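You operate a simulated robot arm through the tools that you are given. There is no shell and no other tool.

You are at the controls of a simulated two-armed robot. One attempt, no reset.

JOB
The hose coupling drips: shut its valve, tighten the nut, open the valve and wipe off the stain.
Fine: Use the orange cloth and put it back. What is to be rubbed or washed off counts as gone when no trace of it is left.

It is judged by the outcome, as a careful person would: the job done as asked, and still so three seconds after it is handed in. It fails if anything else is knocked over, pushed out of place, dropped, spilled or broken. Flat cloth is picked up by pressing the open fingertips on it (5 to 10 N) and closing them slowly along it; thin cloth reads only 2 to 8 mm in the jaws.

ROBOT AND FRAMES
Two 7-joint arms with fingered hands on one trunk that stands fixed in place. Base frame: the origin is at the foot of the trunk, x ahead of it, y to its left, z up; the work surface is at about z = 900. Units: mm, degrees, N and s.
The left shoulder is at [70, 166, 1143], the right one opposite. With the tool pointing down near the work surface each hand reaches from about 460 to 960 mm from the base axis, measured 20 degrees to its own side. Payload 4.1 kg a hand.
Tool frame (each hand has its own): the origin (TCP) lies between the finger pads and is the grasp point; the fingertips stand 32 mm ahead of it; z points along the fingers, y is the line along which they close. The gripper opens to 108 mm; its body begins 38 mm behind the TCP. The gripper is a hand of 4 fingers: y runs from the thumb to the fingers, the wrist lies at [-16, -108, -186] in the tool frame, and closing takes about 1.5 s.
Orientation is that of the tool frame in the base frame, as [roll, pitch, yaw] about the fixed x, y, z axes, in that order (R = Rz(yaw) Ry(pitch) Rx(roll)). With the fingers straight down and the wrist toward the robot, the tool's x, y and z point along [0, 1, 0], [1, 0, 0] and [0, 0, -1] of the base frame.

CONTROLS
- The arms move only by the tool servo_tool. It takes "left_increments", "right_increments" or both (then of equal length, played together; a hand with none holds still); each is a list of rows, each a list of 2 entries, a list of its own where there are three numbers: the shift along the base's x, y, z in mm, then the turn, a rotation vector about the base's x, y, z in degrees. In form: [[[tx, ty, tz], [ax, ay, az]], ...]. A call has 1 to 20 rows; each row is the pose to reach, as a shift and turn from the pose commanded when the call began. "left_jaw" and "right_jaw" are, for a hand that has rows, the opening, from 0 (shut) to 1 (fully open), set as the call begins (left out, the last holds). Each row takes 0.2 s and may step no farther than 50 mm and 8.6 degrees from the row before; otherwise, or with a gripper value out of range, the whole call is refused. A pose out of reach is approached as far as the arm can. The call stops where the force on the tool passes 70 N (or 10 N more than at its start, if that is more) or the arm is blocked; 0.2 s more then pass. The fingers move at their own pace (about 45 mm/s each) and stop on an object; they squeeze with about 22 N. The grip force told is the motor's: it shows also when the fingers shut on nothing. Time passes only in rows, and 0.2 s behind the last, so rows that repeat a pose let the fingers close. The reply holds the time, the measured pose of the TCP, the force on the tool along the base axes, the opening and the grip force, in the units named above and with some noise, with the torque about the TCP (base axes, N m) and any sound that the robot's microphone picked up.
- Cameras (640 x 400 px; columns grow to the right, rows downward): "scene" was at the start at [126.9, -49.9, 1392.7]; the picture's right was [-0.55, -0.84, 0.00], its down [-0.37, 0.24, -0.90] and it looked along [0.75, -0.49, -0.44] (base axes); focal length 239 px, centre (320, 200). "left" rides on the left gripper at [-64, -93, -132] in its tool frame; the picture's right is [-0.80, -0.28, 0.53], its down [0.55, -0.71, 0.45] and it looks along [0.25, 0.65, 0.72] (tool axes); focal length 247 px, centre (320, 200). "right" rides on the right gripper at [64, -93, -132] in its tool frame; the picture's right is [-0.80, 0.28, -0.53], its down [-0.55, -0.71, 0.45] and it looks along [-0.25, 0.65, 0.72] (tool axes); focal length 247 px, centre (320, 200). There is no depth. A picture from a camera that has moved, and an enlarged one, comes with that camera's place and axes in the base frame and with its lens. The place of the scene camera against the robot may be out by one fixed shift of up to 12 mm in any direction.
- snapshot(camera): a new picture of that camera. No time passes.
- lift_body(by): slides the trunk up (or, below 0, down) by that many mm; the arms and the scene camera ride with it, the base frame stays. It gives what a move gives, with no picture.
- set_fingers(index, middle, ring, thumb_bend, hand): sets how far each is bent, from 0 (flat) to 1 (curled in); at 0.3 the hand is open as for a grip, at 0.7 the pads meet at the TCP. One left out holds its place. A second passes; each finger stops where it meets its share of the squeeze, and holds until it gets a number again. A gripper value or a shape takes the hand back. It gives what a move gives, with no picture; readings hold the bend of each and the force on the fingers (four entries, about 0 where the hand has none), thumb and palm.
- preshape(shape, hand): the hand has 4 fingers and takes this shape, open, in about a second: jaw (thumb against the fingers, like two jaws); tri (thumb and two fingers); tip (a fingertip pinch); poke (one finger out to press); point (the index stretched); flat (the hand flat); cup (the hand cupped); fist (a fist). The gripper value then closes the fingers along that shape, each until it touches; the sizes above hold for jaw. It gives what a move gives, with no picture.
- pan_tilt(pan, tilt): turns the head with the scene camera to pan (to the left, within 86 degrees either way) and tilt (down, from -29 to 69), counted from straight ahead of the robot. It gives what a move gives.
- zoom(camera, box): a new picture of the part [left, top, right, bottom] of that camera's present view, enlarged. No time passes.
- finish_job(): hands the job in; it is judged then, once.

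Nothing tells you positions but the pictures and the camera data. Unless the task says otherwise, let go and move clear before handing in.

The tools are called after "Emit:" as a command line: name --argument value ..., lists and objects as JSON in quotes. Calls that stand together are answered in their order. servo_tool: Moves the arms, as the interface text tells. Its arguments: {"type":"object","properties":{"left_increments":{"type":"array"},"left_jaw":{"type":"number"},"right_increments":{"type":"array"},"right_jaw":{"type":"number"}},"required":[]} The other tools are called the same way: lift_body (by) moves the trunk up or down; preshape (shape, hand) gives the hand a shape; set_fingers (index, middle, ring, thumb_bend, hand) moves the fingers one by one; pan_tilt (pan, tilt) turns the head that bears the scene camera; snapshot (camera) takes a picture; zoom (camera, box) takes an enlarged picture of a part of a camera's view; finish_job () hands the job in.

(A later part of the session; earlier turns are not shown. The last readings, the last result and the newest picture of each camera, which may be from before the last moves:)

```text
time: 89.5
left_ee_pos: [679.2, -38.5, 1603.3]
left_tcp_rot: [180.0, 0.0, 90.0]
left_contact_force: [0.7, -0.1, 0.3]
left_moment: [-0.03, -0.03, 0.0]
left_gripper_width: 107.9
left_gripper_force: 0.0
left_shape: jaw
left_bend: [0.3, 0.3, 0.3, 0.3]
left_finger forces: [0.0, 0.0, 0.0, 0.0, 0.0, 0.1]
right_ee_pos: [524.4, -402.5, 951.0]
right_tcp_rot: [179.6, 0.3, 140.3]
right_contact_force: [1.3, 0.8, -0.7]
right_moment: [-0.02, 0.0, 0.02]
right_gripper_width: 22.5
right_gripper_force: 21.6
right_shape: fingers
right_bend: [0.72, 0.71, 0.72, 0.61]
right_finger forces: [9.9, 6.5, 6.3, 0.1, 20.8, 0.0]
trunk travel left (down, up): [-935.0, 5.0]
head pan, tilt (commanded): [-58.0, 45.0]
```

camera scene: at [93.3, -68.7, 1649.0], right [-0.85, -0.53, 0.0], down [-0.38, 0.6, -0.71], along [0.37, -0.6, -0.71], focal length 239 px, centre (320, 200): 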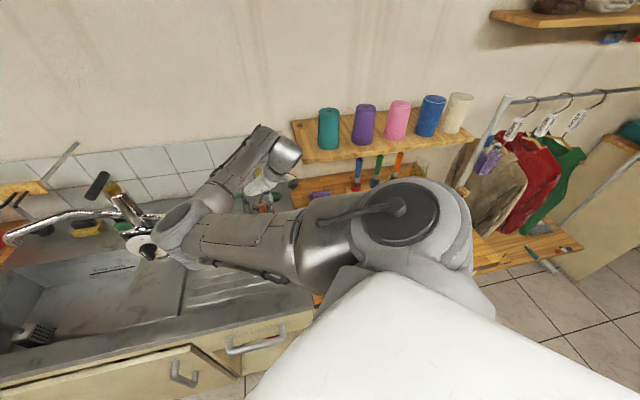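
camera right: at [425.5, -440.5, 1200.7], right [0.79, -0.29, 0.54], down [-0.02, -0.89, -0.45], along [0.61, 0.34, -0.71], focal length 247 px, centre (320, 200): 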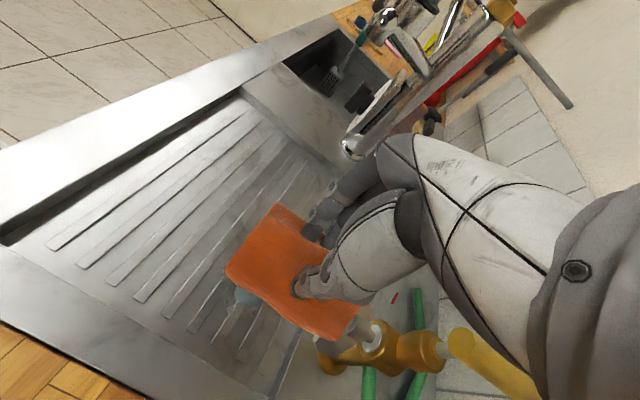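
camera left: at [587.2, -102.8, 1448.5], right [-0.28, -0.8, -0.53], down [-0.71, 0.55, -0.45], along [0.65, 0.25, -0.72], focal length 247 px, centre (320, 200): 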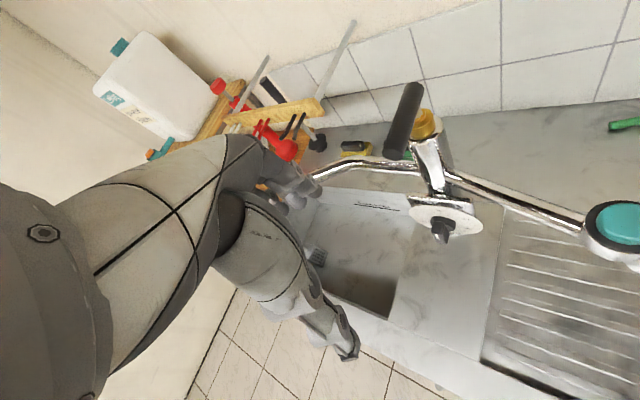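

Emit:
servo_tool --right_increments '[[[0, 0, -2], [0, 0, 0]], [[0, 0, -4], [0, 0, 0]]]'

Emit:
servo_tool --right_increments '[[[0, 0, -1.5], [0, 0, 0]], [[0, 0, -3], [0, 0, 0]]]'

```text
time: 90.1
left_ee_pos: [677.9, -39.4, 1602.7]
left_tcp_rot: [-180.0, -0.1, 90.0]
left_contact_force: [-0.5, 0.2, -0.3]
left_moment: [-0.01, 0.03, 0.01]
left_gripper_width: 108.1
left_gripper_force: 0.1
left_shape: jaw
left_bend: [0.3, 0.3, 0.3, 0.3]
left_finger forces: [0.1, 0.1, 0.0, 0.0, 0.0, 0.1]
right_ee_pos: [526.2, -402.0, 947.1]
right_tcp_rot: [179.6, 0.2, 140.4]
right_contact_force: [-0.4, -0.2, 0.1]
right_moment: [0.01, 0.04, 0.02]
right_gripper_width: 22.3
right_gripper_force: 22.4
right_shape: fingers
right_bend: [0.72, 0.71, 0.72, 0.61]
right_finger forces: [9.8, 6.7, 6.2, 0.1, 20.9, 0.1]
trunk travel left (down, up): [-935.0, 5.0]
head pan, tilt (commanded): [-58.0, 45.0]
```

```text
time: 90.7
left_ee_pos: [678.1, -38.2, 1603.4]
left_tcp_rot: [179.9, -0.1, 90.1]
left_contact_force: [-0.4, 0.0, -0.9]
left_moment: [-0.04, 0.0, -0.03]
left_gripper_width: 107.7
left_gripper_force: 0.1
left_shape: jaw
left_bend: [0.3, 0.3, 0.3, 0.3]
left_finger forces: [0.0, 0.1, 0.0, 0.0, 0.1, 0.1]
right_ee_pos: [524.4, -401.8, 943.6]
right_tcp_rot: [179.6, 0.2, 140.4]
right_contact_force: [0.4, 0.0, 1.3]
right_moment: [0.02, 0.13, 0.05]
right_gripper_width: 22.3
right_gripper_force: 22.7
right_shape: fingers
right_bend: [0.72, 0.71, 0.72, 0.61]
right_finger forces: [12.1, 6.3, 5.8, 0.1, 21.0, 0.0]
trunk travel left (down, up): [-935.0, 5.0]
head pan, tilt (commanded): [-58.0, 45.0]
```

Emit:
servo_tool --right_increments '[[[0, 0, -1], [0, 0, 0]], [[0, 0, -2.5], [0, 0, 0]]]'

Emit:
zoom --camera "right" --box '[200, 190, 440, 400]'

```text
time: 91.3
left_ee_pos: [677.6, -37.0, 1603.1]
left_tcp_rot: [-180.0, 0.1, 90.1]
left_contact_force: [0.0, 0.1, 1.0]
left_moment: [-0.01, 0.02, -0.03]
left_gripper_width: 108.0
left_gripper_force: 0.1
left_shape: jaw
left_bend: [0.3, 0.3, 0.3, 0.3]
left_finger forces: [0.0, 0.1, 0.1, 0.0, 0.0, 0.1]
right_ee_pos: [524.7, -402.0, 943.0]
right_tcp_rot: [179.6, 0.4, 140.4]
right_contact_force: [2.8, -1.2, 9.7]
right_moment: [-0.16, 0.32, 0.03]
right_gripper_width: 22.5
right_gripper_force: 25.8
right_shape: fingers
right_bend: [0.72, 0.71, 0.72, 0.61]
right_finger forces: [12.6, 6.3, 5.7, 0.1, 27.3, 0.1]
trunk travel left (down, up): [-935.0, 5.0]
head pan, tilt (commanded): [-58.0, 45.0]
```

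```text
1.90 times, centred on (320, 295) of right
camera zoom: at [414.9, -432.1, 1073.0], right [0.79, -0.29, 0.54], down [-0.02, -0.89, -0.45], along [0.61, 0.34, -0.71], focal length 470 px, centre (320, 19)
```

zoom: 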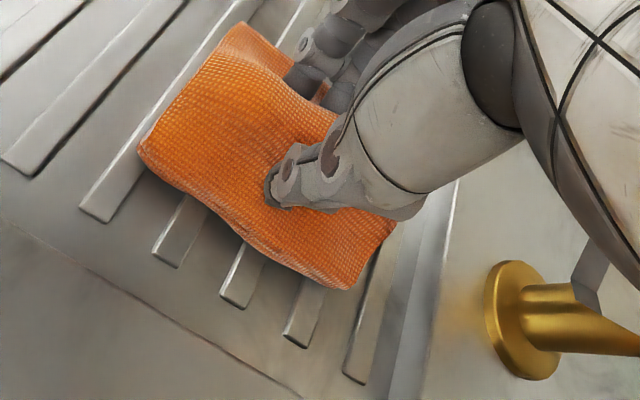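

The pad presses with about 10 N. I'll rub along the ridges, to the left and back to the right.

Emit:
servo_tool --right_increments '[[[7, 7.1, 0], [0, 0, 0]], [[14, 14.2, 0], [0, 0, 0]], [[21, 21.4, 0], [0, 0, 0]], [[28, 28.5, 0], [0, 0, 0]], [[33, 33.5, 0], [0, 0, 0]], [[26, 26.3, 0], [0, 0, 0]], [[19, 19.2, 0], [0, 0, 0]], [[12, 12.1, 0], [0, 0, 0]], [[5, 5, 0], [0, 0, 0]], [[-2, -2, 0], [0, 0, 0]], [[-9, -9.2, 0], [0, 0, 0]], [[-16, -16.3, 0], [0, 0, 0]], [[-19, -19.3, 0], [0, 0, 0]], [[-12, -12.2, 0], [0, 0, 0]], [[-5, -5.1, 0], [0, 0, 0]], [[0, 0, 0], [0, 0, 0]]]'

Emit:
snapshot --camera "right"

```text
time: 94.7
left_ee_pos: [676.7, -37.8, 1602.2]
left_tcp_rot: [180.0, 0.0, 90.0]
left_contact_force: [-0.2, -0.3, 0.3]
left_moment: [-0.02, 0.01, -0.01]
left_gripper_width: 107.8
left_gripper_force: 0.0
left_shape: jaw
left_bend: [0.3, 0.3, 0.3, 0.3]
left_finger forces: [0.1, 0.0, 0.0, 0.0, 0.1, 0.0]
right_ee_pos: [524.0, -402.2, 941.6]
right_tcp_rot: [179.5, 0.3, 140.4]
right_contact_force: [-2.6, -3.7, 10.4]
right_moment: [-0.55, 0.53, 0.03]
right_gripper_width: 22.9
right_gripper_force: 24.5
right_shape: fingers
right_bend: [0.72, 0.71, 0.72, 0.61]
right_finger forces: [5.5, 4.9, 4.8, 0.0, 34.0, 0.0]
trunk travel left (down, up): [-935.0, 5.0]
head pan, tilt (commanded): [-58.0, 45.0]
```

```text
taken
camera right: at [414.2, -432.6, 1072.8], right [0.79, -0.29, 0.54], down [-0.02, -0.89, -0.45], along [0.61, 0.34, -0.71], focal length 247 px, centre (320, 200)
```

right: 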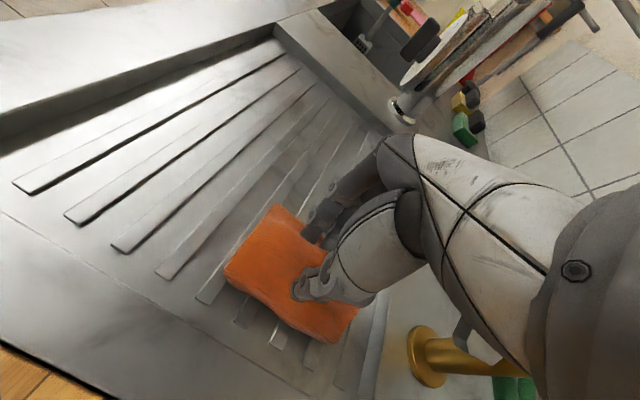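

A second, wider pass will cover the front and back edges of the stain.

Emit:
servo_tool --right_increments '[[[3.5, 10.6, 0], [0, 0, 0]], [[6.9, 21.3, 0], [0, 0, 0]], [[12.5, 29.8, 0], [0, 0, 0]], [[20.9, 38.3, 0], [0, 0, 0]], [[16.8, 28.4, 0], [0, 0, 0]], [[12.6, 18.5, 0], [0, 0, 0]], [[8.4, 8.5, 0], [0, 0, 0]], [[4.3, -1.4, 0], [0, 0, 0]], [[-0.6, -10.6, 0], [0, 0, 0]], [[-7.7, -17.7, 0], [0, 0, 0]], [[-13.3, -23.4, 0], [0, 0, 0]], [[-6.2, -16.3, 0], [0, 0, 0]], [[0.8, -9.2, 0], [0, 0, 0]], [[7.8, -2.1, 0], [0, 0, 0]], [[14.8, 5.1, 0], [0, 0, 0]], [[21.8, 12.2, 0], [0, 0, 0]], [[27.4, 20.7, 0], [0, 0, 0]], [[18.3, 15.7, 0], [0, 0, 0]], [[8.4, 8.5, 0], [0, 0, 0]], [[0, 0, 0], [0, 0, 0]]]'

Emit:
servo_tool --right_increments '[[[0, 0, 20], [0, 0, 0]], [[-10, 10, 60], [0, 0, 0]], [[-30, 30, 100], [0, 0, 0]], [[-60, 60, 120], [0, 0, 0]], [[-90, 90, 130], [0, 0, 0]], [[-90, 90, 130], [0, 0, 0]]]'

Emit:
snapshot --camera "right"

Emit:
snapshot --camera "scene"

```text
time: 98.9
left_ee_pos: [678.1, -37.5, 1603.1]
left_tcp_rot: [-180.0, 0.1, 90.0]
left_contact_force: [-0.2, -1.2, 0.0]
left_moment: [0.04, -0.01, 0.01]
left_gripper_width: 108.0
left_gripper_force: 0.0
left_shape: jaw
left_bend: [0.3, 0.3, 0.3, 0.3]
left_finger forces: [0.0, 0.1, 0.0, 0.0, 0.0, 0.1]
right_ee_pos: [523.6, -401.0, 941.8]
right_tcp_rot: [179.5, 0.2, 140.4]
right_contact_force: [1.7, 4.2, 9.3]
right_moment: [-0.07, 0.15, -0.07]
right_gripper_width: 22.3
right_gripper_force: 24.6
right_shape: fingers
right_bend: [0.72, 0.72, 0.72, 0.61]
right_finger forces: [8.7, 7.8, 6.9, 0.0, 25.2, 0.1]
trunk travel left (down, up): [-935.0, 5.0]
head pan, tilt (commanded): [-58.0, 45.0]
```

```text
time: 100.3
left_ee_pos: [679.0, -38.5, 1601.6]
left_tcp_rot: [180.0, 0.1, 90.3]
left_contact_force: [0.5, 0.0, -0.3]
left_moment: [0.01, 0.02, 0.01]
left_gripper_width: 107.7
left_gripper_force: 0.0
left_shape: jaw
left_bend: [0.3, 0.3, 0.3, 0.3]
left_finger forces: [0.1, 0.0, 0.1, 0.0, 0.0, 0.0]
right_ee_pos: [436.4, -313.0, 1070.4]
right_tcp_rot: [179.5, 0.1, 140.5]
right_contact_force: [0.0, -0.6, 0.2]
right_moment: [0.03, 0.0, -0.03]
right_gripper_width: 22.6
right_gripper_force: 20.7
right_shape: fingers
right_bend: [0.72, 0.72, 0.72, 0.61]
right_finger forces: [7.3, 6.9, 5.9, 0.0, 20.0, 0.1]
trunk travel left (down, up): [-935.0, 5.0]
head pan, tilt (commanded): [-58.0, 45.0]
```

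```text
taken
camera right: at [326.8, -343.8, 1201.4], right [0.79, -0.29, 0.54], down [-0.02, -0.89, -0.45], along [0.61, 0.34, -0.71], focal length 247 px, centre (320, 200)
```

right: 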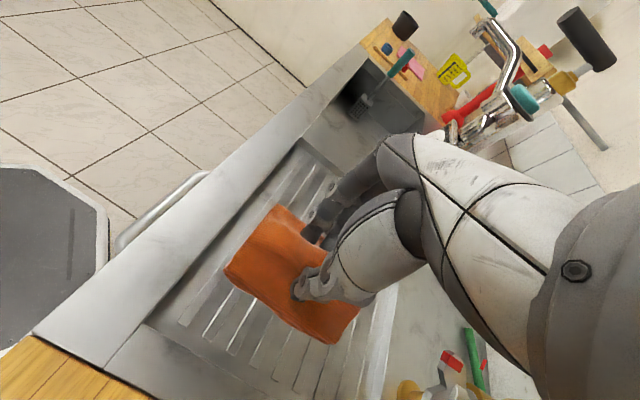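

```text
taken
camera scene: at [93.8, -68.7, 1649.0], right [-0.85, -0.53, 0.0], down [-0.38, 0.6, -0.71], along [0.37, -0.6, -0.71], focal length 239 px, centre (320, 200)
```

scene: 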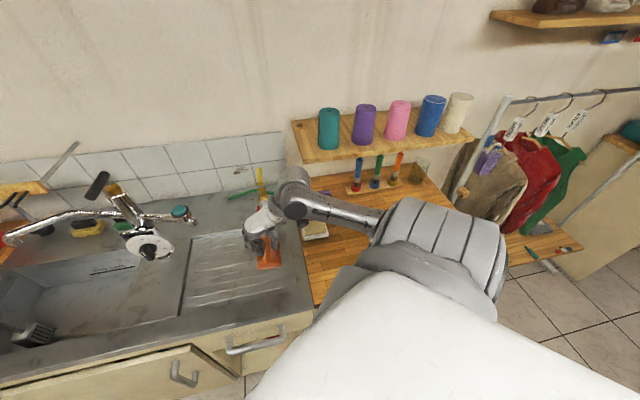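

Emit:
zoom --camera "scene" --box '[180, 190, 320, 300]'

Emit:
zoom --camera "right" --box '[160, 180, 420, 400]'

```text
3.64 times, centred on (250, 245) of scene
camera zoom: at [93.8, -68.7, 1649.0], right [-0.85, -0.53, 0.0], down [-0.38, 0.6, -0.71], along [0.37, -0.6, -0.71], focal length 870 px, centre (574, 36)
```

zoom: 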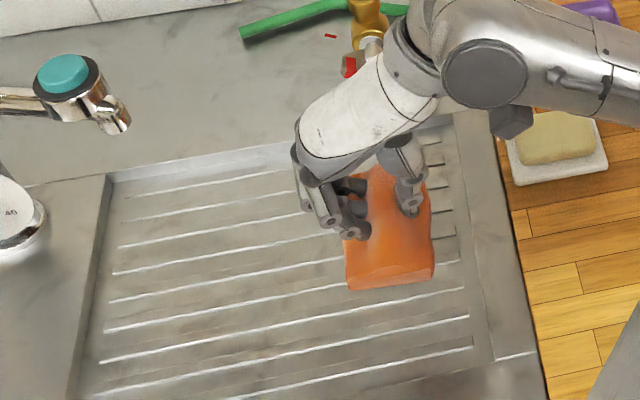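

```text
1.82 times, centred on (290, 290) of right
camera zoom: at [326.8, -343.8, 1201.4], right [0.79, -0.29, 0.54], down [-0.02, -0.89, -0.45], along [0.61, 0.34, -0.71], focal length 449 px, centre (374, 36)
```

zoom: 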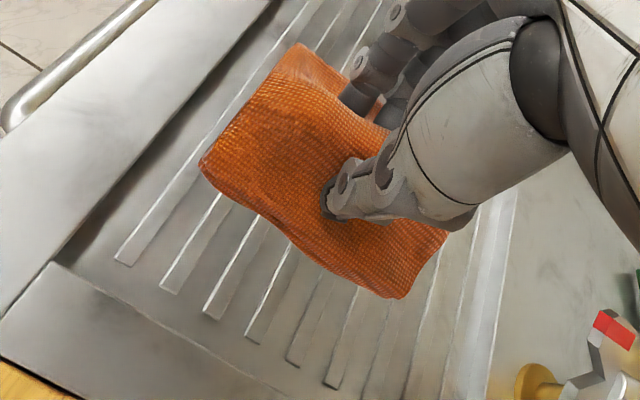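

The pad hides the area from both views. I'll move the hand to the right over the wood to uncover the drainboard.

Emit:
servo_tool --right_increments '[[[-20, -35, 20], [0, 0, 0]], [[-40, -70, 30], [0, 0, -4]], [[-60, -105, 30], [0, 0, -8]], [[-80, -140, 30], [0, 0, -12]], [[-100, -165, 30], [0, 0, -16]], [[-120, -185, 30], [0, 0, -20]], [[-140, -195, 30], [0, 0, -24]], [[-150, -195, 30], [0, 0, -28]], [[-150, -195, 30], [0, 0, -28]]]'

Emit:
snapshot --camera "scene"

Emit:
snapshot --camera "right"

```text
time: 102.3
left_ee_pos: [678.4, -39.0, 1601.0]
left_tcp_rot: [180.0, 0.0, 90.1]
left_contact_force: [0.0, -1.3, -0.2]
left_moment: [-0.01, 0.02, 0.0]
left_gripper_width: 107.7
left_gripper_force: 0.0
left_shape: jaw
left_bend: [0.3, 0.3, 0.3, 0.3]
left_finger forces: [0.0, 0.1, 0.0, 0.0, 0.1, 0.1]
right_ee_pos: [284.3, -506.6, 1100.8]
right_tcp_rot: [179.6, 0.2, 112.2]
right_contact_force: [-0.3, 0.8, -0.5]
right_moment: [-0.04, 0.02, -0.01]
right_gripper_width: 22.7
right_gripper_force: 19.9
right_shape: fingers
right_bend: [0.72, 0.72, 0.72, 0.61]
right_finger forces: [7.5, 6.7, 5.8, 0.0, 19.9, 0.0]
trunk travel left (down, up): [-935.0, 5.0]
head pan, tilt (commanded): [-58.0, 45.0]
```

```text
taken
camera scene: at [93.7, -68.8, 1649.0], right [-0.85, -0.53, 0.0], down [-0.38, 0.6, -0.71], along [0.37, -0.6, -0.71], focal length 239 px, centre (320, 200)
```

scene: 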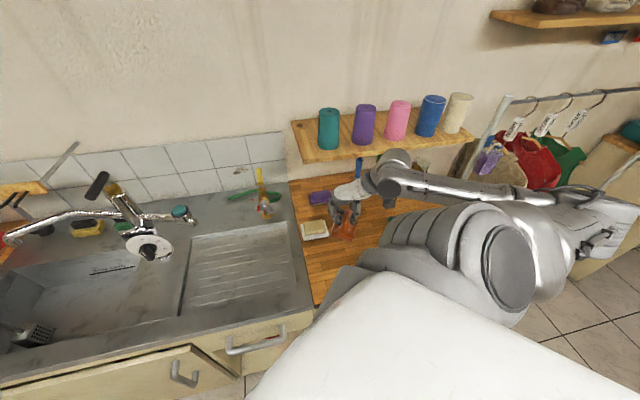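

```text
taken
camera right: at [174.4, -481.8, 1231.7], right [0.56, -0.63, 0.54], down [-0.44, -0.78, -0.45], along [0.7, 0.02, -0.71], focal length 247 px, centre (320, 200)
```

right: 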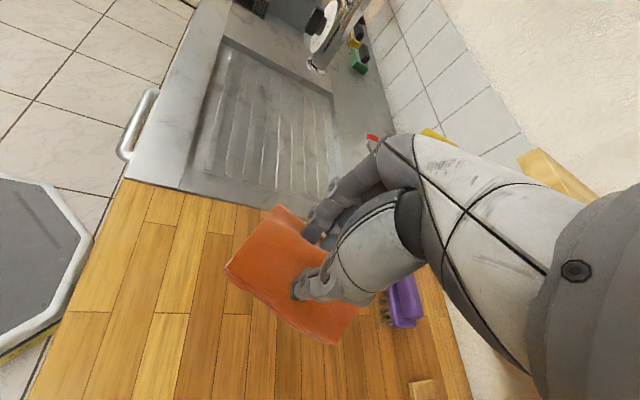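

Emit:
zoom --camera "scene" --box '[170, 170, 310, 300]'

Emit:
zoom --camera "scene" --box '[230, 150, 300, 230]'

Emit:
zoom --camera "right" --box '[190, 30, 370, 200]'

```text
3.08 times, centred on (240, 235) of scene
camera zoom: at [93.7, -68.8, 1649.0], right [-0.85, -0.53, 0.0], down [-0.38, 0.6, -0.71], along [0.37, -0.6, -0.71], focal length 736 px, centre (566, 92)
```

zoom: 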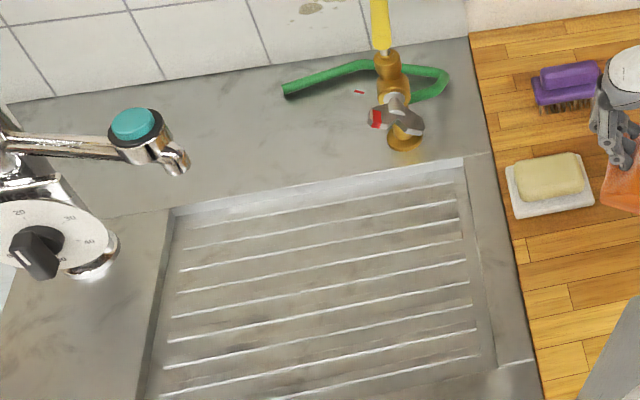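

```text
5.00 times, centred on (265, 190) of scene
camera zoom: at [93.7, -68.8, 1649.0], right [-0.85, -0.53, 0.0], down [-0.38, 0.6, -0.71], along [0.37, -0.6, -0.71], focal length 1197 px, centre (595, 250)
```

zoom: 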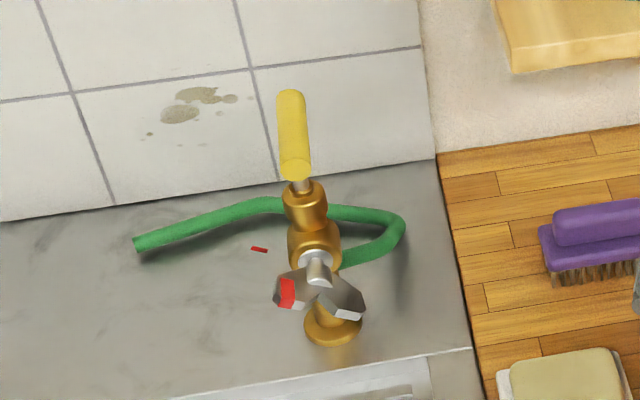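

```text
2.35 times, centred on (280, 115) of right
camera zoom: at [174.4, -481.8, 1231.7], right [0.56, -0.63, 0.54], down [-0.44, -0.78, -0.45], along [0.7, 0.02, -0.71], focal length 581 px, centre (414, 400)
```

zoom: 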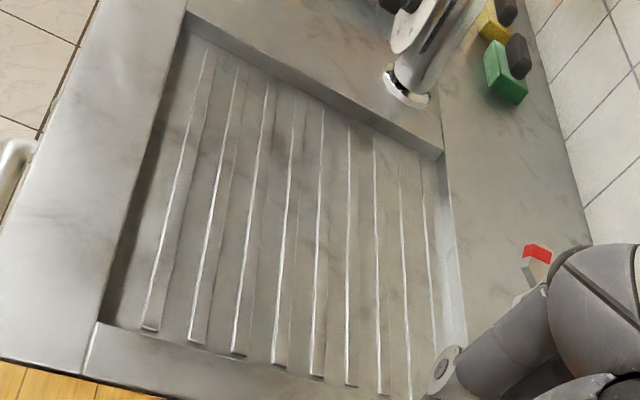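

The drainboard stain is completely gone, the nut is on its tick, and nothing drips with the valve open. A beige stain is also left on the tiles behind the coupling. Since the job says to wipe off the stain, I'll carefully wipe that one too while I hold the cloth. First I'll raise the hand and lower the trunk for better reach.

Emit:
servo_tool --right_increments '[[[0, 0, 40], [0, 0, 0]], [[10, 5, 80], [0, 0, 0]], [[20, 15, 115], [0, 0, 0]], [[30, 25, 140], [0, 0, 0]], [[30, 25, 140], [0, 0, 0]]]'

Emit:
lift_body --by -110

Emit:
snapshot --camera "scene"

```text
time: 103.5
left_ee_pos: [679.1, -39.3, 1602.4]
left_tcp_rot: [-180.0, 0.0, 90.1]
left_contact_force: [-0.4, 0.4, -0.5]
left_moment: [0.01, 0.02, 0.0]
left_gripper_width: 107.8
left_gripper_force: 0.1
left_shape: jaw
left_bend: [0.3, 0.3, 0.3, 0.3]
left_finger forces: [0.0, 0.0, 0.0, 0.0, 0.1, 0.1]
right_ee_pos: [317.1, -484.8, 1242.0]
right_tcp_rot: [179.6, 0.1, 112.5]
right_contact_force: [-0.3, 0.9, -0.4]
right_moment: [0.02, -0.01, 0.02]
right_gripper_width: 22.4
right_gripper_force: 19.8
right_shape: fingers
right_bend: [0.72, 0.72, 0.72, 0.61]
right_finger forces: [7.3, 6.6, 5.7, 0.0, 19.7, 0.0]
right hand out of reach, approached as far as the arm can: row 4, 5
trunk travel left (down, up): [-935.0, 5.0]
head pan, tilt (commanded): [-58.0, 45.0]
```

```text
time: 104.9
left_ee_pos: [677.9, -38.2, 1493.1]
left_tcp_rot: [-180.0, -0.1, 90.0]
left_contact_force: [0.9, -0.5, -0.4]
left_moment: [-0.02, 0.0, -0.03]
left_gripper_width: 107.6
left_gripper_force: 0.0
left_shape: jaw
left_bend: [0.3, 0.3, 0.3, 0.3]
left_finger forces: [0.0, 0.1, 0.0, 0.0, 0.0, 0.0]
right_ee_pos: [316.7, -485.9, 1131.7]
right_tcp_rot: [179.6, 0.2, 112.4]
right_contact_force: [0.4, 1.0, -1.1]
right_moment: [-0.02, 0.0, -0.03]
right_gripper_width: 22.6
right_gripper_force: 19.8
right_shape: fingers
right_bend: [0.72, 0.72, 0.72, 0.61]
right_finger forces: [7.4, 6.7, 5.8, 0.0, 19.6, 0.1]
trunk travel left (down, up): [-825.0, 115.0]
head pan, tilt (commanded): [-58.0, 45.0]
```

```text
taken
camera scene: at [92.9, -68.8, 1539.1], right [-0.85, -0.53, 0.0], down [-0.37, 0.6, -0.71], along [0.37, -0.6, -0.71], focal length 239 px, centre (320, 200)
```

scene: 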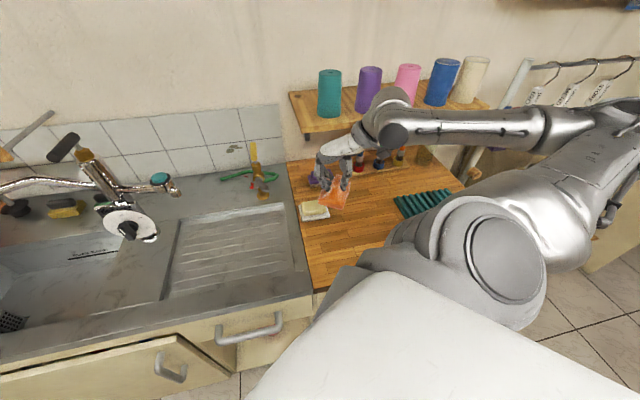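

Emit:
servo_tool --right_increments '[[[19, 15, 10], [0, 0, -8.4]], [[38, 30, 20], [0, 0, -16.8]], [[57, 45, 30], [0, 0, -25.2]], [[76, 60, 40], [0, 0, -33.6]], [[95, 75, 45], [0, 0, -42]], [[114, 90, 50], [0, 0, -50.4]], [[133, 103, 50], [0, 0, -58.8]], [[153, 116, 50], [0, 0, -67.2]], [[153, 116, 50], [0, 0, -67.2]]]'

Emit:
snapshot --camera "scene"

Emit:
snapshot --camera "right"

```text
time: 106.9
left_ee_pos: [678.7, -38.2, 1492.6]
left_tcp_rot: [-179.9, 0.1, 90.1]
left_contact_force: [-0.5, -0.1, 0.2]
left_moment: [0.0, -0.01, 0.01]
left_gripper_width: 107.8
left_gripper_force: 0.1
left_shape: jaw
left_bend: [0.3, 0.3, 0.3, 0.3]
left_finger forces: [0.1, 0.0, 0.1, 0.0, 0.0, 0.0]
right_ee_pos: [474.0, -367.7, 1182.2]
right_tcp_rot: [179.8, 0.2, 45.2]
right_contact_force: [-0.4, 0.1, -1.6]
right_moment: [0.01, -0.04, 0.02]
right_gripper_width: 22.8
right_gripper_force: 20.5
right_shape: fingers
right_bend: [0.72, 0.72, 0.72, 0.61]
right_finger forces: [7.5, 6.7, 5.9, 0.0, 20.2, 0.0]
right hand out of reach, approached as far as the arm can: row 1, 2, 3, 4, 5, 6, 7, 8, 9
trunk travel left (down, up): [-825.0, 115.0]
head pan, tilt (commanded): [-58.0, 45.0]
```

```text
taken
camera scene: at [92.7, -69.1, 1539.0], right [-0.85, -0.53, 0.0], down [-0.37, 0.6, -0.71], along [0.37, -0.6, -0.71], focal length 239 px, centre (320, 200)
```

scene: 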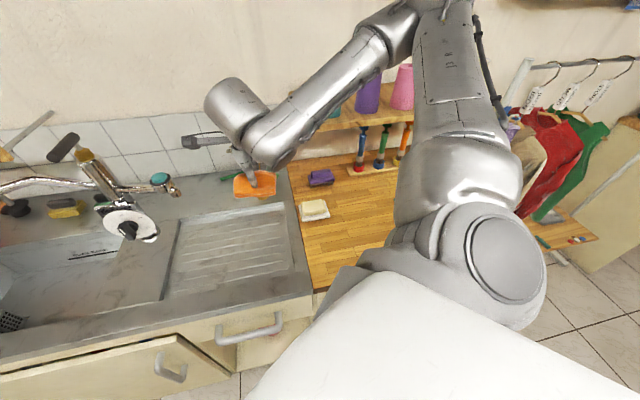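

```text
taken
camera right: at [454.1, -256.1, 1313.6], right [-0.36, -0.76, 0.54], down [-0.89, 0.11, -0.45], along [0.29, -0.64, -0.71], focal length 247 px, centre (320, 200)
```

right: 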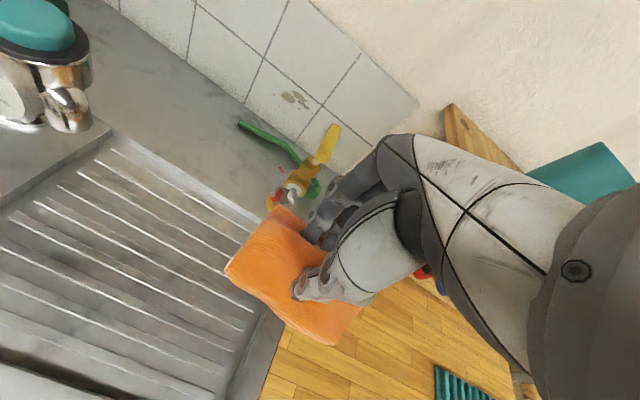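

The hand is square to the wall with the pad. I'll pitch the pad's leading edge up about 28°, shift left so the hand passes clear of the lever, and go forward in stages.

Emit:
servo_tool --right_increments '[[[17, 17.3, 0], [-4.91, -4.98, 0]], [[34, 34.5, 0], [-9.83, -9.97, 0]], [[51, 51.8, 0], [-14.74, -14.95, 0]], [[68.1, 69.1, 0], [-19.66, -19.94, 0]], [[68.1, 69.1, 0], [-19.66, -19.94, 0]]]'

Emit:
snapshot --camera "right"

Emit:
snapshot --camera "scene"

```text
time: 108.1
left_ee_pos: [677.4, -37.8, 1492.1]
left_tcp_rot: [180.0, 0.0, 89.9]
left_contact_force: [-0.3, -0.2, 0.9]
left_moment: [0.03, 0.03, 0.02]
left_gripper_width: 107.9
left_gripper_force: 0.0
left_shape: jaw
left_bend: [0.3, 0.3, 0.3, 0.3]
left_finger forces: [0.1, 0.0, 0.1, 0.1, 0.0, 0.0]
right_ee_pos: [534.3, -322.7, 1198.2]
right_tcp_rot: [151.6, 0.0, 45.3]
right_contact_force: [0.1, 0.7, -0.2]
right_moment: [0.03, 0.0, -0.02]
right_gripper_width: 22.5
right_gripper_force: 20.1
right_shape: fingers
right_bend: [0.72, 0.72, 0.72, 0.61]
right_finger forces: [7.5, 6.7, 5.7, 0.0, 20.3, 0.0]
right hand out of reach, approached as far as the arm can: row 4, 5
trunk travel left (down, up): [-825.0, 115.0]
head pan, tilt (commanded): [-58.0, 45.0]
```

```text
taken
camera right: at [478.2, -175.8, 1271.6], right [-0.56, -0.56, 0.6], down [-0.68, -0.1, -0.73], along [0.47, -0.82, -0.32], focal length 247 px, centre (320, 200)
```

right: 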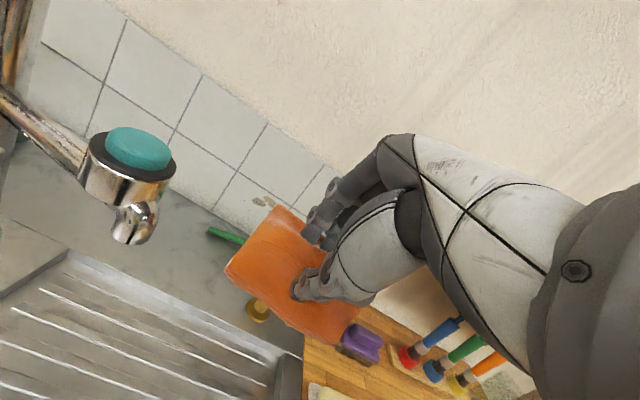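

```text
taken
camera scene: at [92.7, -69.1, 1539.0], right [-0.85, -0.53, 0.0], down [-0.37, 0.6, -0.71], along [0.37, -0.6, -0.71], focal length 239 px, centre (320, 200)
```

scene: 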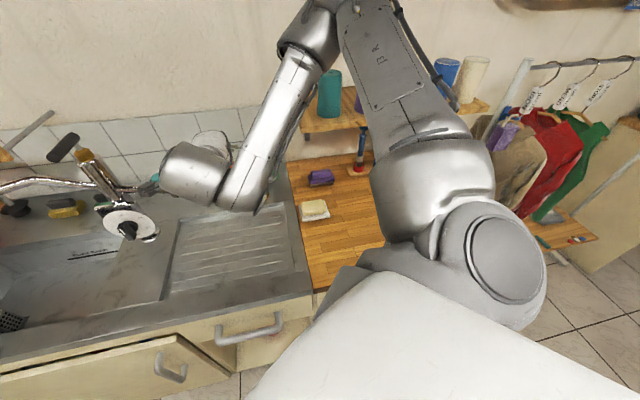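

Emit:
servo_tool --right_increments '[[[37, -29, -4], [0, 0, 0]], [[75, -58, -8], [0, 0, 0]], [[109, -85, -15], [0, 0, 0]], [[143, -113, -22], [0, 0, 0]], [[176, -140.5, -28], [0, 0, 0]], [[176, -140.5, -28], [0, 0, 0]]]'

Emit:
snapshot --camera "right"

Emit:
snapshot --camera "scene"

```text
time: 109.5
left_ee_pos: [677.9, -37.8, 1491.6]
left_tcp_rot: [179.9, 0.0, 90.1]
left_contact_force: [-0.3, 0.7, -0.2]
left_moment: [0.0, 0.02, 0.01]
left_gripper_width: 107.9
left_gripper_force: 0.2
left_shape: jaw
left_bend: [0.3, 0.3, 0.3, 0.3]
left_finger forces: [0.0, 0.1, 0.1, 0.1, 0.0, 0.1]
right_ee_pos: [693.2, -471.9, 1190.5]
right_tcp_rot: [151.6, 0.1, 45.2]
right_contact_force: [0.3, -0.2, 0.0]
right_moment: [-0.01, 0.01, 0.0]
right_gripper_width: 22.5
right_gripper_force: 20.2
right_shape: fingers
right_bend: [0.72, 0.72, 0.72, 0.61]
right_finger forces: [7.5, 6.5, 5.5, 0.0, 20.1, 0.0]
right hand out of reach, approached as far as the arm can: row 4, 5, 6
trunk travel left (down, up): [-825.0, 115.0]
head pan, tilt (commanded): [-58.0, 45.0]
```

```text
taken
camera right: at [636.8, -324.7, 1261.3], right [-0.56, -0.56, 0.6], down [-0.68, -0.1, -0.73], along [0.47, -0.82, -0.32], focal length 247 px, centre (320, 200)
```

right: 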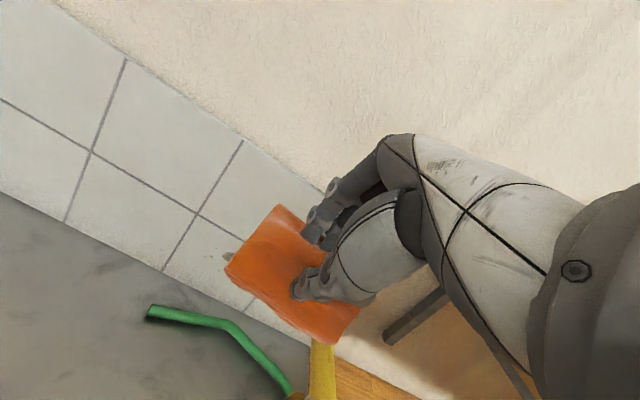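

```text
taken
camera scene: at [93.2, -68.1, 1539.0], right [-0.85, -0.53, 0.0], down [-0.37, 0.6, -0.71], along [0.37, -0.6, -0.71], focal length 239 px, centre (320, 200)
```

scene: 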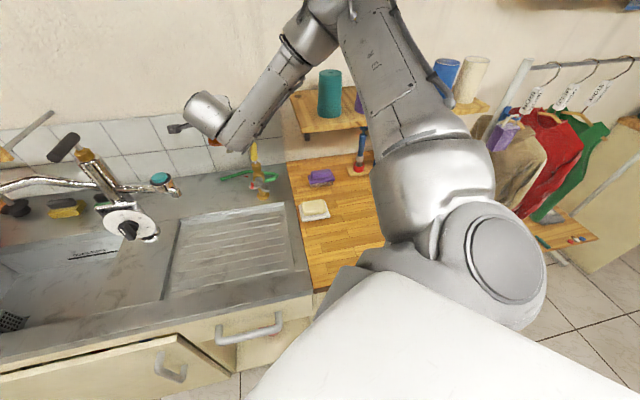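

The arm reports it can't quite follow here, though it stopped near the target with nothing touched. I'll try one more careful advance to see whether the wall is reachable in this posture.

Emit:
servo_tool --right_increments '[[[12, -8, -8], [0, 0, 0]], [[25, -16, -15], [0, 0, 0]], [[38, -24, -22], [0, 0, 0]], [[50, -32, -30], [0, 0, 0]], [[50, -32, -30], [0, 0, 0]]]'

Emit:
snapshot --camera "right"

Emit:
snapshot --camera "scene"

```text
time: 110.7
left_ee_pos: [678.2, -38.2, 1491.8]
left_tcp_rot: [-179.8, 0.1, 90.0]
left_contact_force: [0.6, -0.4, 0.3]
left_moment: [0.03, 0.0, 0.0]
left_gripper_width: 107.9
left_gripper_force: 0.1
left_shape: jaw
left_bend: [0.3, 0.3, 0.3, 0.3]
left_finger forces: [0.1, 0.0, 0.0, 0.1, 0.0, 0.0]
right_ee_pos: [706.6, -510.6, 1185.9]
right_tcp_rot: [151.7, 0.0, 45.3]
right_contact_force: [0.6, -0.2, -0.5]
right_moment: [0.03, 0.02, -0.02]
right_gripper_width: 22.4
right_gripper_force: 20.0
right_shape: fingers
right_bend: [0.72, 0.72, 0.72, 0.61]
right_finger forces: [7.6, 6.5, 5.6, 0.0, 20.0, 0.1]
right hand out of reach, approached as far as the arm can: row 1, 2, 3, 4, 5
trunk travel left (down, up): [-825.0, 115.0]
head pan, tilt (commanded): [-58.0, 45.0]
```

```text
taken
camera right: at [649.6, -363.5, 1257.2], right [-0.56, -0.56, 0.6], down [-0.68, -0.1, -0.73], along [0.47, -0.82, -0.32], focal length 247 px, centre (320, 200)
```

right: 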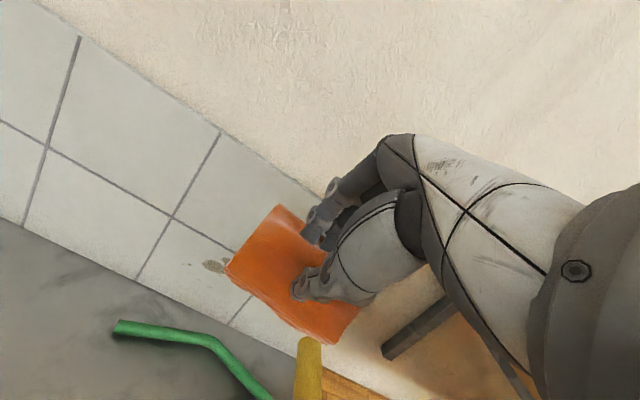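

```text
taken
camera scene: at [93.3, -68.5, 1539.0], right [-0.85, -0.53, 0.0], down [-0.37, 0.6, -0.71], along [0.37, -0.6, -0.71], focal length 239 px, centre (320, 200)
```

scene: 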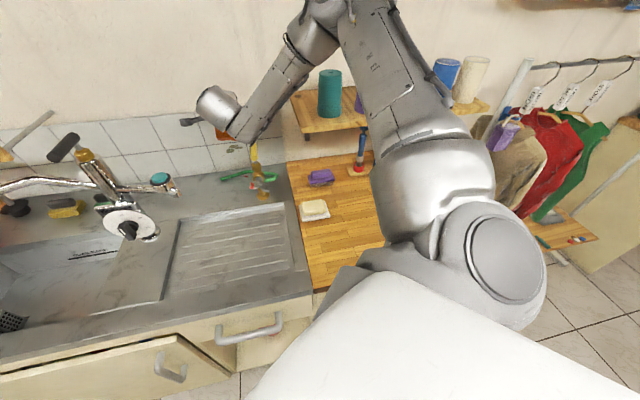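

The tile stain lies about 1010 mm out, beyond the stated reach, and the arm won't get there. The drip stain on the drainboard was well within reach and is gone, so that was the one meant. I'll back off the way I came and put the cloth back.

Emit:
servo_tool --right_increments '[[[-13, 38, 5], [0, 0, 0]], [[-45, 68, 8], [0, 0, 0]], [[-80, 98, 10], [0, 0, 0]], [[-115, 128, 12], [0, 0, 0]], [[-150, 158, 12], [0, 0, 0]], [[-172, 188, 12], [0, 0, 0]], [[-180, 188, 12], [4.91, 4.98, 0]], [[-190, 178, 10], [9.83, 9.97, 0]], [[-205, 168, 5], [14.74, 14.95, 0]], [[-220, 155, 0], [19.66, 19.94, 0]], [[-230, 145, 0], [19.66, 19.94, 0]], [[-230, 145, 0], [19.66, 19.94, 0]]]'

Emit:
snapshot --camera "right"

Emit:
snapshot --camera "scene"

```text
time: 113.3
left_ee_pos: [678.3, -38.9, 1491.6]
left_tcp_rot: [180.0, 0.0, 90.0]
left_contact_force: [-0.5, 0.2, 0.2]
left_moment: [-0.05, 0.01, 0.02]
left_gripper_width: 107.8
left_gripper_force: 0.1
left_shape: jaw
left_bend: [0.3, 0.3, 0.3, 0.3]
left_finger forces: [0.0, 0.1, 0.0, 0.1, 0.1, 0.0]
right_ee_pos: [475.0, -365.3, 1186.1]
right_tcp_rot: [179.7, 0.3, 45.2]
right_contact_force: [-0.3, 0.4, -1.0]
right_moment: [0.0, 0.0, -0.02]
right_gripper_width: 22.7
right_gripper_force: 19.5
right_shape: fingers
right_bend: [0.72, 0.72, 0.72, 0.61]
right_finger forces: [7.6, 6.5, 5.5, 0.1, 19.8, 0.0]
trunk travel left (down, up): [-825.0, 115.0]
head pan, tilt (commanded): [-58.0, 45.0]
```

```text
taken
camera right: at [455.4, -252.6, 1316.1], right [-0.36, -0.76, 0.54], down [-0.89, 0.1, -0.45], along [0.29, -0.64, -0.71], focal length 247 px, centre (320, 200)
```

right: 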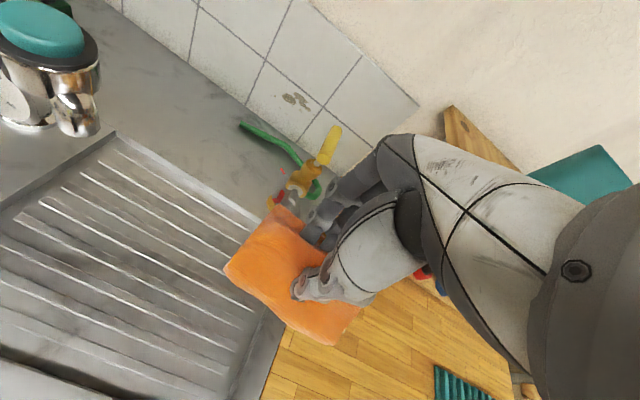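

```text
taken
camera scene: at [93.7, -68.4, 1539.0], right [-0.85, -0.53, 0.0], down [-0.38, 0.6, -0.71], along [0.37, -0.6, -0.71], focal length 239 px, centre (320, 200)
```

scene: 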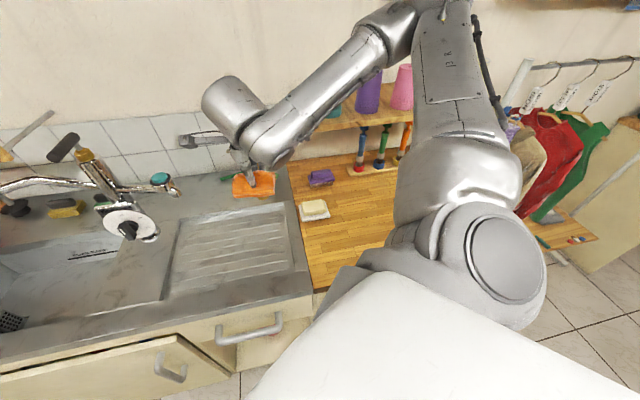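

Emit:
lift_body --by 110

Emit:
servo_tool --right_increments '[[[-30, -17, -25], [0, 0, 0]], [[-60, -34, -50], [0, 0, 0]], [[-90, -50, -75], [0, 0, 0]], [[-120, -67, -100], [0, 0, 0]], [[-150, -84, -125], [0, 0, 0]], [[-180, -100, -150], [0, 0, 0]], [[-210, -116, -175], [0, 0, 0]], [[-210, -116, -195], [0, 0, 0]], [[-210, -116, -195], [0, 0, 0]]]'

Emit:
snapshot --camera "right"

Emit:
snapshot --camera "scene"

```text
time: 114.7
left_ee_pos: [679.3, -38.9, 1601.5]
left_tcp_rot: [-180.0, 0.0, 90.1]
left_contact_force: [0.1, 0.3, 1.5]
left_moment: [0.02, 0.02, -0.01]
left_gripper_width: 107.8
left_gripper_force: 0.1
left_shape: jaw
left_bend: [0.3, 0.3, 0.3, 0.3]
left_finger forces: [0.0, 0.0, 0.1, 0.0, 0.0, 0.0]
right_ee_pos: [475.1, -364.3, 1295.0]
right_tcp_rot: [179.6, 0.2, 45.2]
right_contact_force: [0.0, -0.1, -0.8]
right_moment: [-0.01, -0.02, 0.0]
right_gripper_width: 22.8
right_gripper_force: 19.8
right_shape: fingers
right_bend: [0.72, 0.72, 0.72, 0.61]
right_finger forces: [7.7, 6.5, 5.5, 0.0, 19.8, 0.1]
trunk travel left (down, up): [-935.0, 5.0]
head pan, tilt (commanded): [-58.0, 45.0]
```

```text
time: 116.7
left_ee_pos: [688.9, -34.1, 1596.6]
left_tcp_rot: [-179.5, 0.2, 90.0]
left_contact_force: [0.9, 0.6, -0.2]
left_moment: [-0.03, 0.07, -0.02]
left_gripper_width: 108.0
left_gripper_force: 0.1
left_shape: jaw
left_bend: [0.3, 0.3, 0.3, 0.3]
left_finger forces: [0.1, 0.1, 0.0, 0.0, 0.0, 0.0]
right_ee_pos: [271.7, -477.0, 1093.4]
right_tcp_rot: [179.9, 0.4, 45.2]
right_contact_force: [0.0, 0.5, -0.6]
right_moment: [-0.01, 0.05, 0.01]
right_gripper_width: 22.8
right_gripper_force: 19.8
right_shape: fingers
right_bend: [0.72, 0.72, 0.72, 0.61]
right_finger forces: [7.7, 6.5, 5.5, 0.1, 19.7, 0.0]
right hand out of reach, approached as far as the arm can: row 1, 2, 3, 4, 5, 6, 7, 8, 9
trunk travel left (down, up): [-935.0, 5.0]
head pan, tilt (commanded): [-58.0, 45.0]
```

```text
taken
camera right: at [253.2, -365.8, 1223.7], right [-0.36, -0.76, 0.54], down [-0.89, 0.1, -0.44], along [0.28, -0.64, -0.71], focal length 247 px, centre (320, 200)
```

right: 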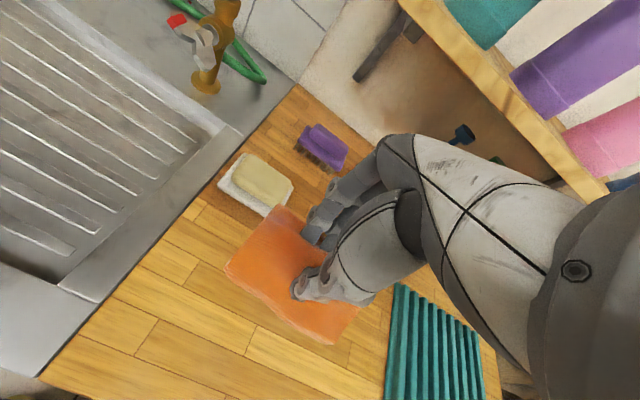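

```text
taken
camera scene: at [103.6, -64.5, 1648.4], right [-0.85, -0.53, 0.01], down [-0.38, 0.6, -0.71], along [0.37, -0.6, -0.71], focal length 239 px, centre (320, 200)
```

scene: 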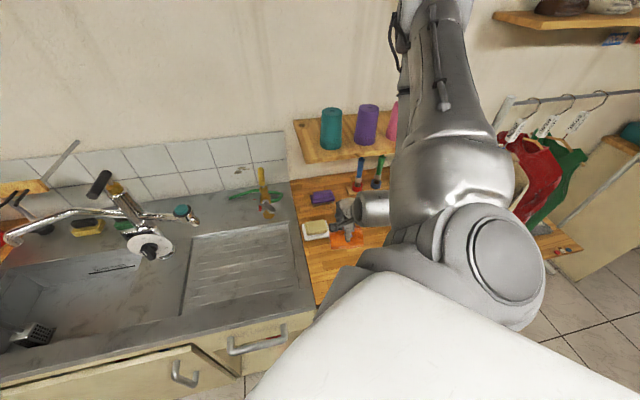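

Emit:
servo_tool --right_increments '[[[2, -2, -20], [0, 0, 0]], [[2, -2, -45], [0, 0, 0]], [[2, -2, -70], [0, 0, 0]], [[2, -2, -70], [0, 0, 0]]]'

Emit:
snapshot --camera "right"

```text
time: 117.7
left_ee_pos: [675.0, -40.6, 1603.8]
left_tcp_rot: [180.0, 0.0, 89.9]
left_contact_force: [-1.2, -0.1, 0.4]
left_moment: [0.01, -0.03, -0.01]
left_gripper_width: 108.0
left_gripper_force: 0.0
left_shape: jaw
left_bend: [0.3, 0.3, 0.3, 0.3]
left_finger forces: [0.1, 0.0, 0.0, 0.0, 0.0, 0.0]
right_ee_pos: [264.2, -495.0, 1079.0]
right_tcp_rot: [179.7, 0.1, 45.2]
right_contact_force: [0.0, -0.8, -1.1]
right_moment: [0.02, -0.01, 0.0]
right_gripper_width: 22.6
right_gripper_force: 19.6
right_shape: fingers
right_bend: [0.72, 0.72, 0.72, 0.61]
right_finger forces: [7.6, 6.5, 5.5, 0.1, 19.7, 0.1]
right hand out of reach, approached as far as the arm can: row 1, 2, 3, 4
trunk travel left (down, up): [-935.0, 5.0]
head pan, tilt (commanded): [-58.0, 45.0]
```

```text
taken
camera right: at [243.8, -383.1, 1210.2], right [-0.36, -0.76, 0.53], down [-0.89, 0.11, -0.45], along [0.29, -0.64, -0.71], focal length 247 px, centre (320, 200)
```

right: 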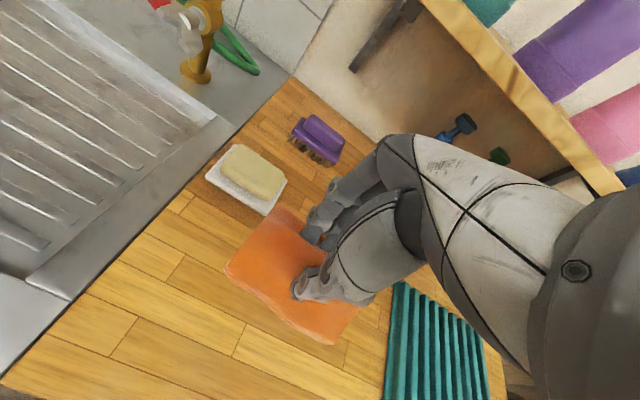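

This orientation can't get low enough here. I'll rise a bit and turn to the orientation in which I picked the cloth up.

Emit:
servo_tool --right_increments '[[[2, 5, 20], [0, 0, 0]], [[2, 8, 30], [0, 0, 8.4]], [[2, 10, 30], [0, 0, 16.8]], [[2, 12, 30], [0, 0, 25.2]], [[2, 12, 30], [0, 0, 33.6]], [[1, 13, 30], [0, 0, 42]], [[0, 13, 30], [0, 0, 50.4]], [[0, 13, 30], [0, 0, 58.8]], [[0, 13, 30], [0, 0, 67.1]], [[0, 13, 30], [0, 0, 67.1]]]'

Emit:
snapshot --camera "scene"

Emit:
snapshot --camera "right"

```text
time: 119.9
left_ee_pos: [681.1, -38.3, 1600.4]
left_tcp_rot: [-179.9, 0.0, 90.1]
left_contact_force: [0.2, 0.0, 0.8]
left_moment: [0.01, 0.02, 0.03]
left_gripper_width: 107.9
left_gripper_force: 0.1
left_shape: jaw
left_bend: [0.3, 0.3, 0.3, 0.3]
left_finger forces: [0.0, 0.1, 0.0, 0.0, 0.0, 0.2]
right_ee_pos: [269.9, -451.4, 1091.7]
right_tcp_rot: [179.7, 0.5, 112.2]
right_contact_force: [0.7, -0.2, 0.3]
right_moment: [-0.03, -0.05, -0.02]
right_gripper_width: 22.7
right_gripper_force: 19.8
right_shape: fingers
right_bend: [0.72, 0.72, 0.72, 0.61]
right_finger forces: [7.4, 6.7, 5.4, 0.1, 19.7, 0.0]
right hand out of reach, approached as far as the arm can: row 8, 9, 10
trunk travel left (down, up): [-935.0, 5.0]
head pan, tilt (commanded): [-58.0, 45.0]
```

```text
taken
camera scene: at [95.4, -68.4, 1648.8], right [-0.85, -0.53, 0.0], down [-0.38, 0.6, -0.71], along [0.37, -0.6, -0.71], focal length 239 px, centre (320, 200)
```

scene: 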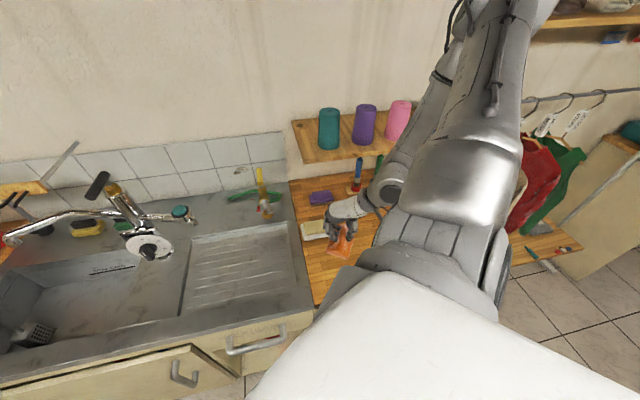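

```text
taken
camera right: at [158.8, -425.8, 1222.9], right [0.56, -0.63, 0.54], down [-0.44, -0.78, -0.45], along [0.7, 0.01, -0.71], focal length 247 px, centre (320, 200)
```

right: 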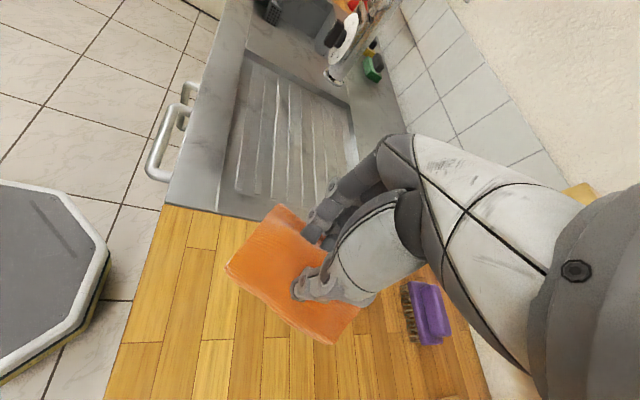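

Emit:
servo_tool --right_increments '[[[-2, -10, -15], [0, 0, 0]], [[-4, -20, -35], [0, 0, 0]], [[-6, -30, -60], [0, 0, 0]], [[-6, -31, -85], [0, 0, 0]], [[-6, -31, -105], [0, 0, 0]], [[-6, -31, -105], [0, 0, 0]]]'

Emit:
snapshot --camera "right"

Emit:
snapshot --camera "scene"

```text
time: 121.3
left_ee_pos: [675.5, -38.9, 1605.7]
left_tcp_rot: [179.8, 0.0, 90.1]
left_contact_force: [-0.9, -0.2, 1.2]
left_moment: [0.02, -0.1, 0.02]
left_gripper_width: 108.0
left_gripper_force: 0.0
left_shape: jaw
left_bend: [0.3, 0.3, 0.3, 0.3]
left_finger forces: [0.0, 0.0, 0.0, 0.1, 0.0, 0.1]
right_ee_pos: [253.6, -484.1, 985.0]
right_tcp_rot: [180.0, 0.1, 112.2]
right_contact_force: [11.4, 2.2, 3.3]
right_moment: [-0.09, 0.72, 0.17]
right_gripper_width: 22.5
right_gripper_force: 20.0
right_shape: fingers
right_bend: [0.72, 0.72, 0.72, 0.61]
right_finger forces: [7.4, 7.0, 5.6, 0.0, 19.5, 0.0]
right hand out of reach, approached as far as the arm can: row 1, 2, 3, 4, 5
trunk travel left (down, up): [-935.0, 5.0]
head pan, tilt (commanded): [-58.0, 45.0]
```

```text
taken
camera right: at [144.7, -458.8, 1117.5], right [0.56, -0.63, 0.53], down [-0.45, -0.77, -0.45], along [0.7, 0.01, -0.72], focal length 247 px, centre (320, 200)
```

right: 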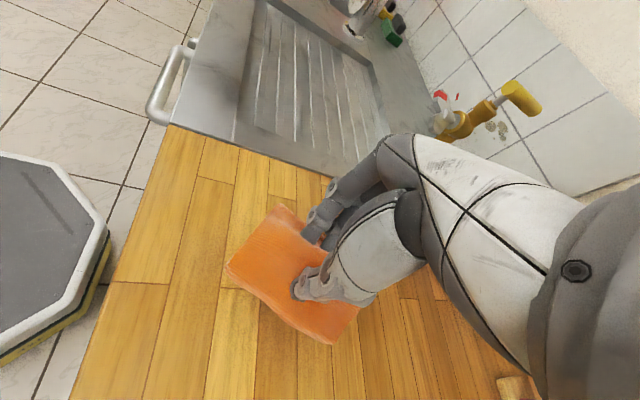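

```text
taken
camera scene: at [89.8, -70.2, 1649.3], right [-0.85, -0.53, 0.0], down [-0.37, 0.6, -0.71], along [0.38, -0.6, -0.71], focal length 239 px, centre (320, 200)
```

scene: 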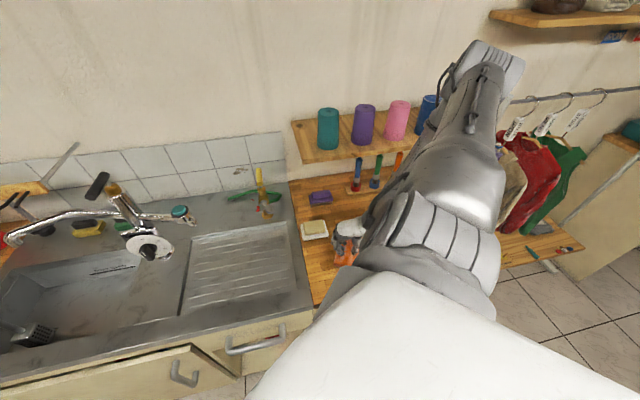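

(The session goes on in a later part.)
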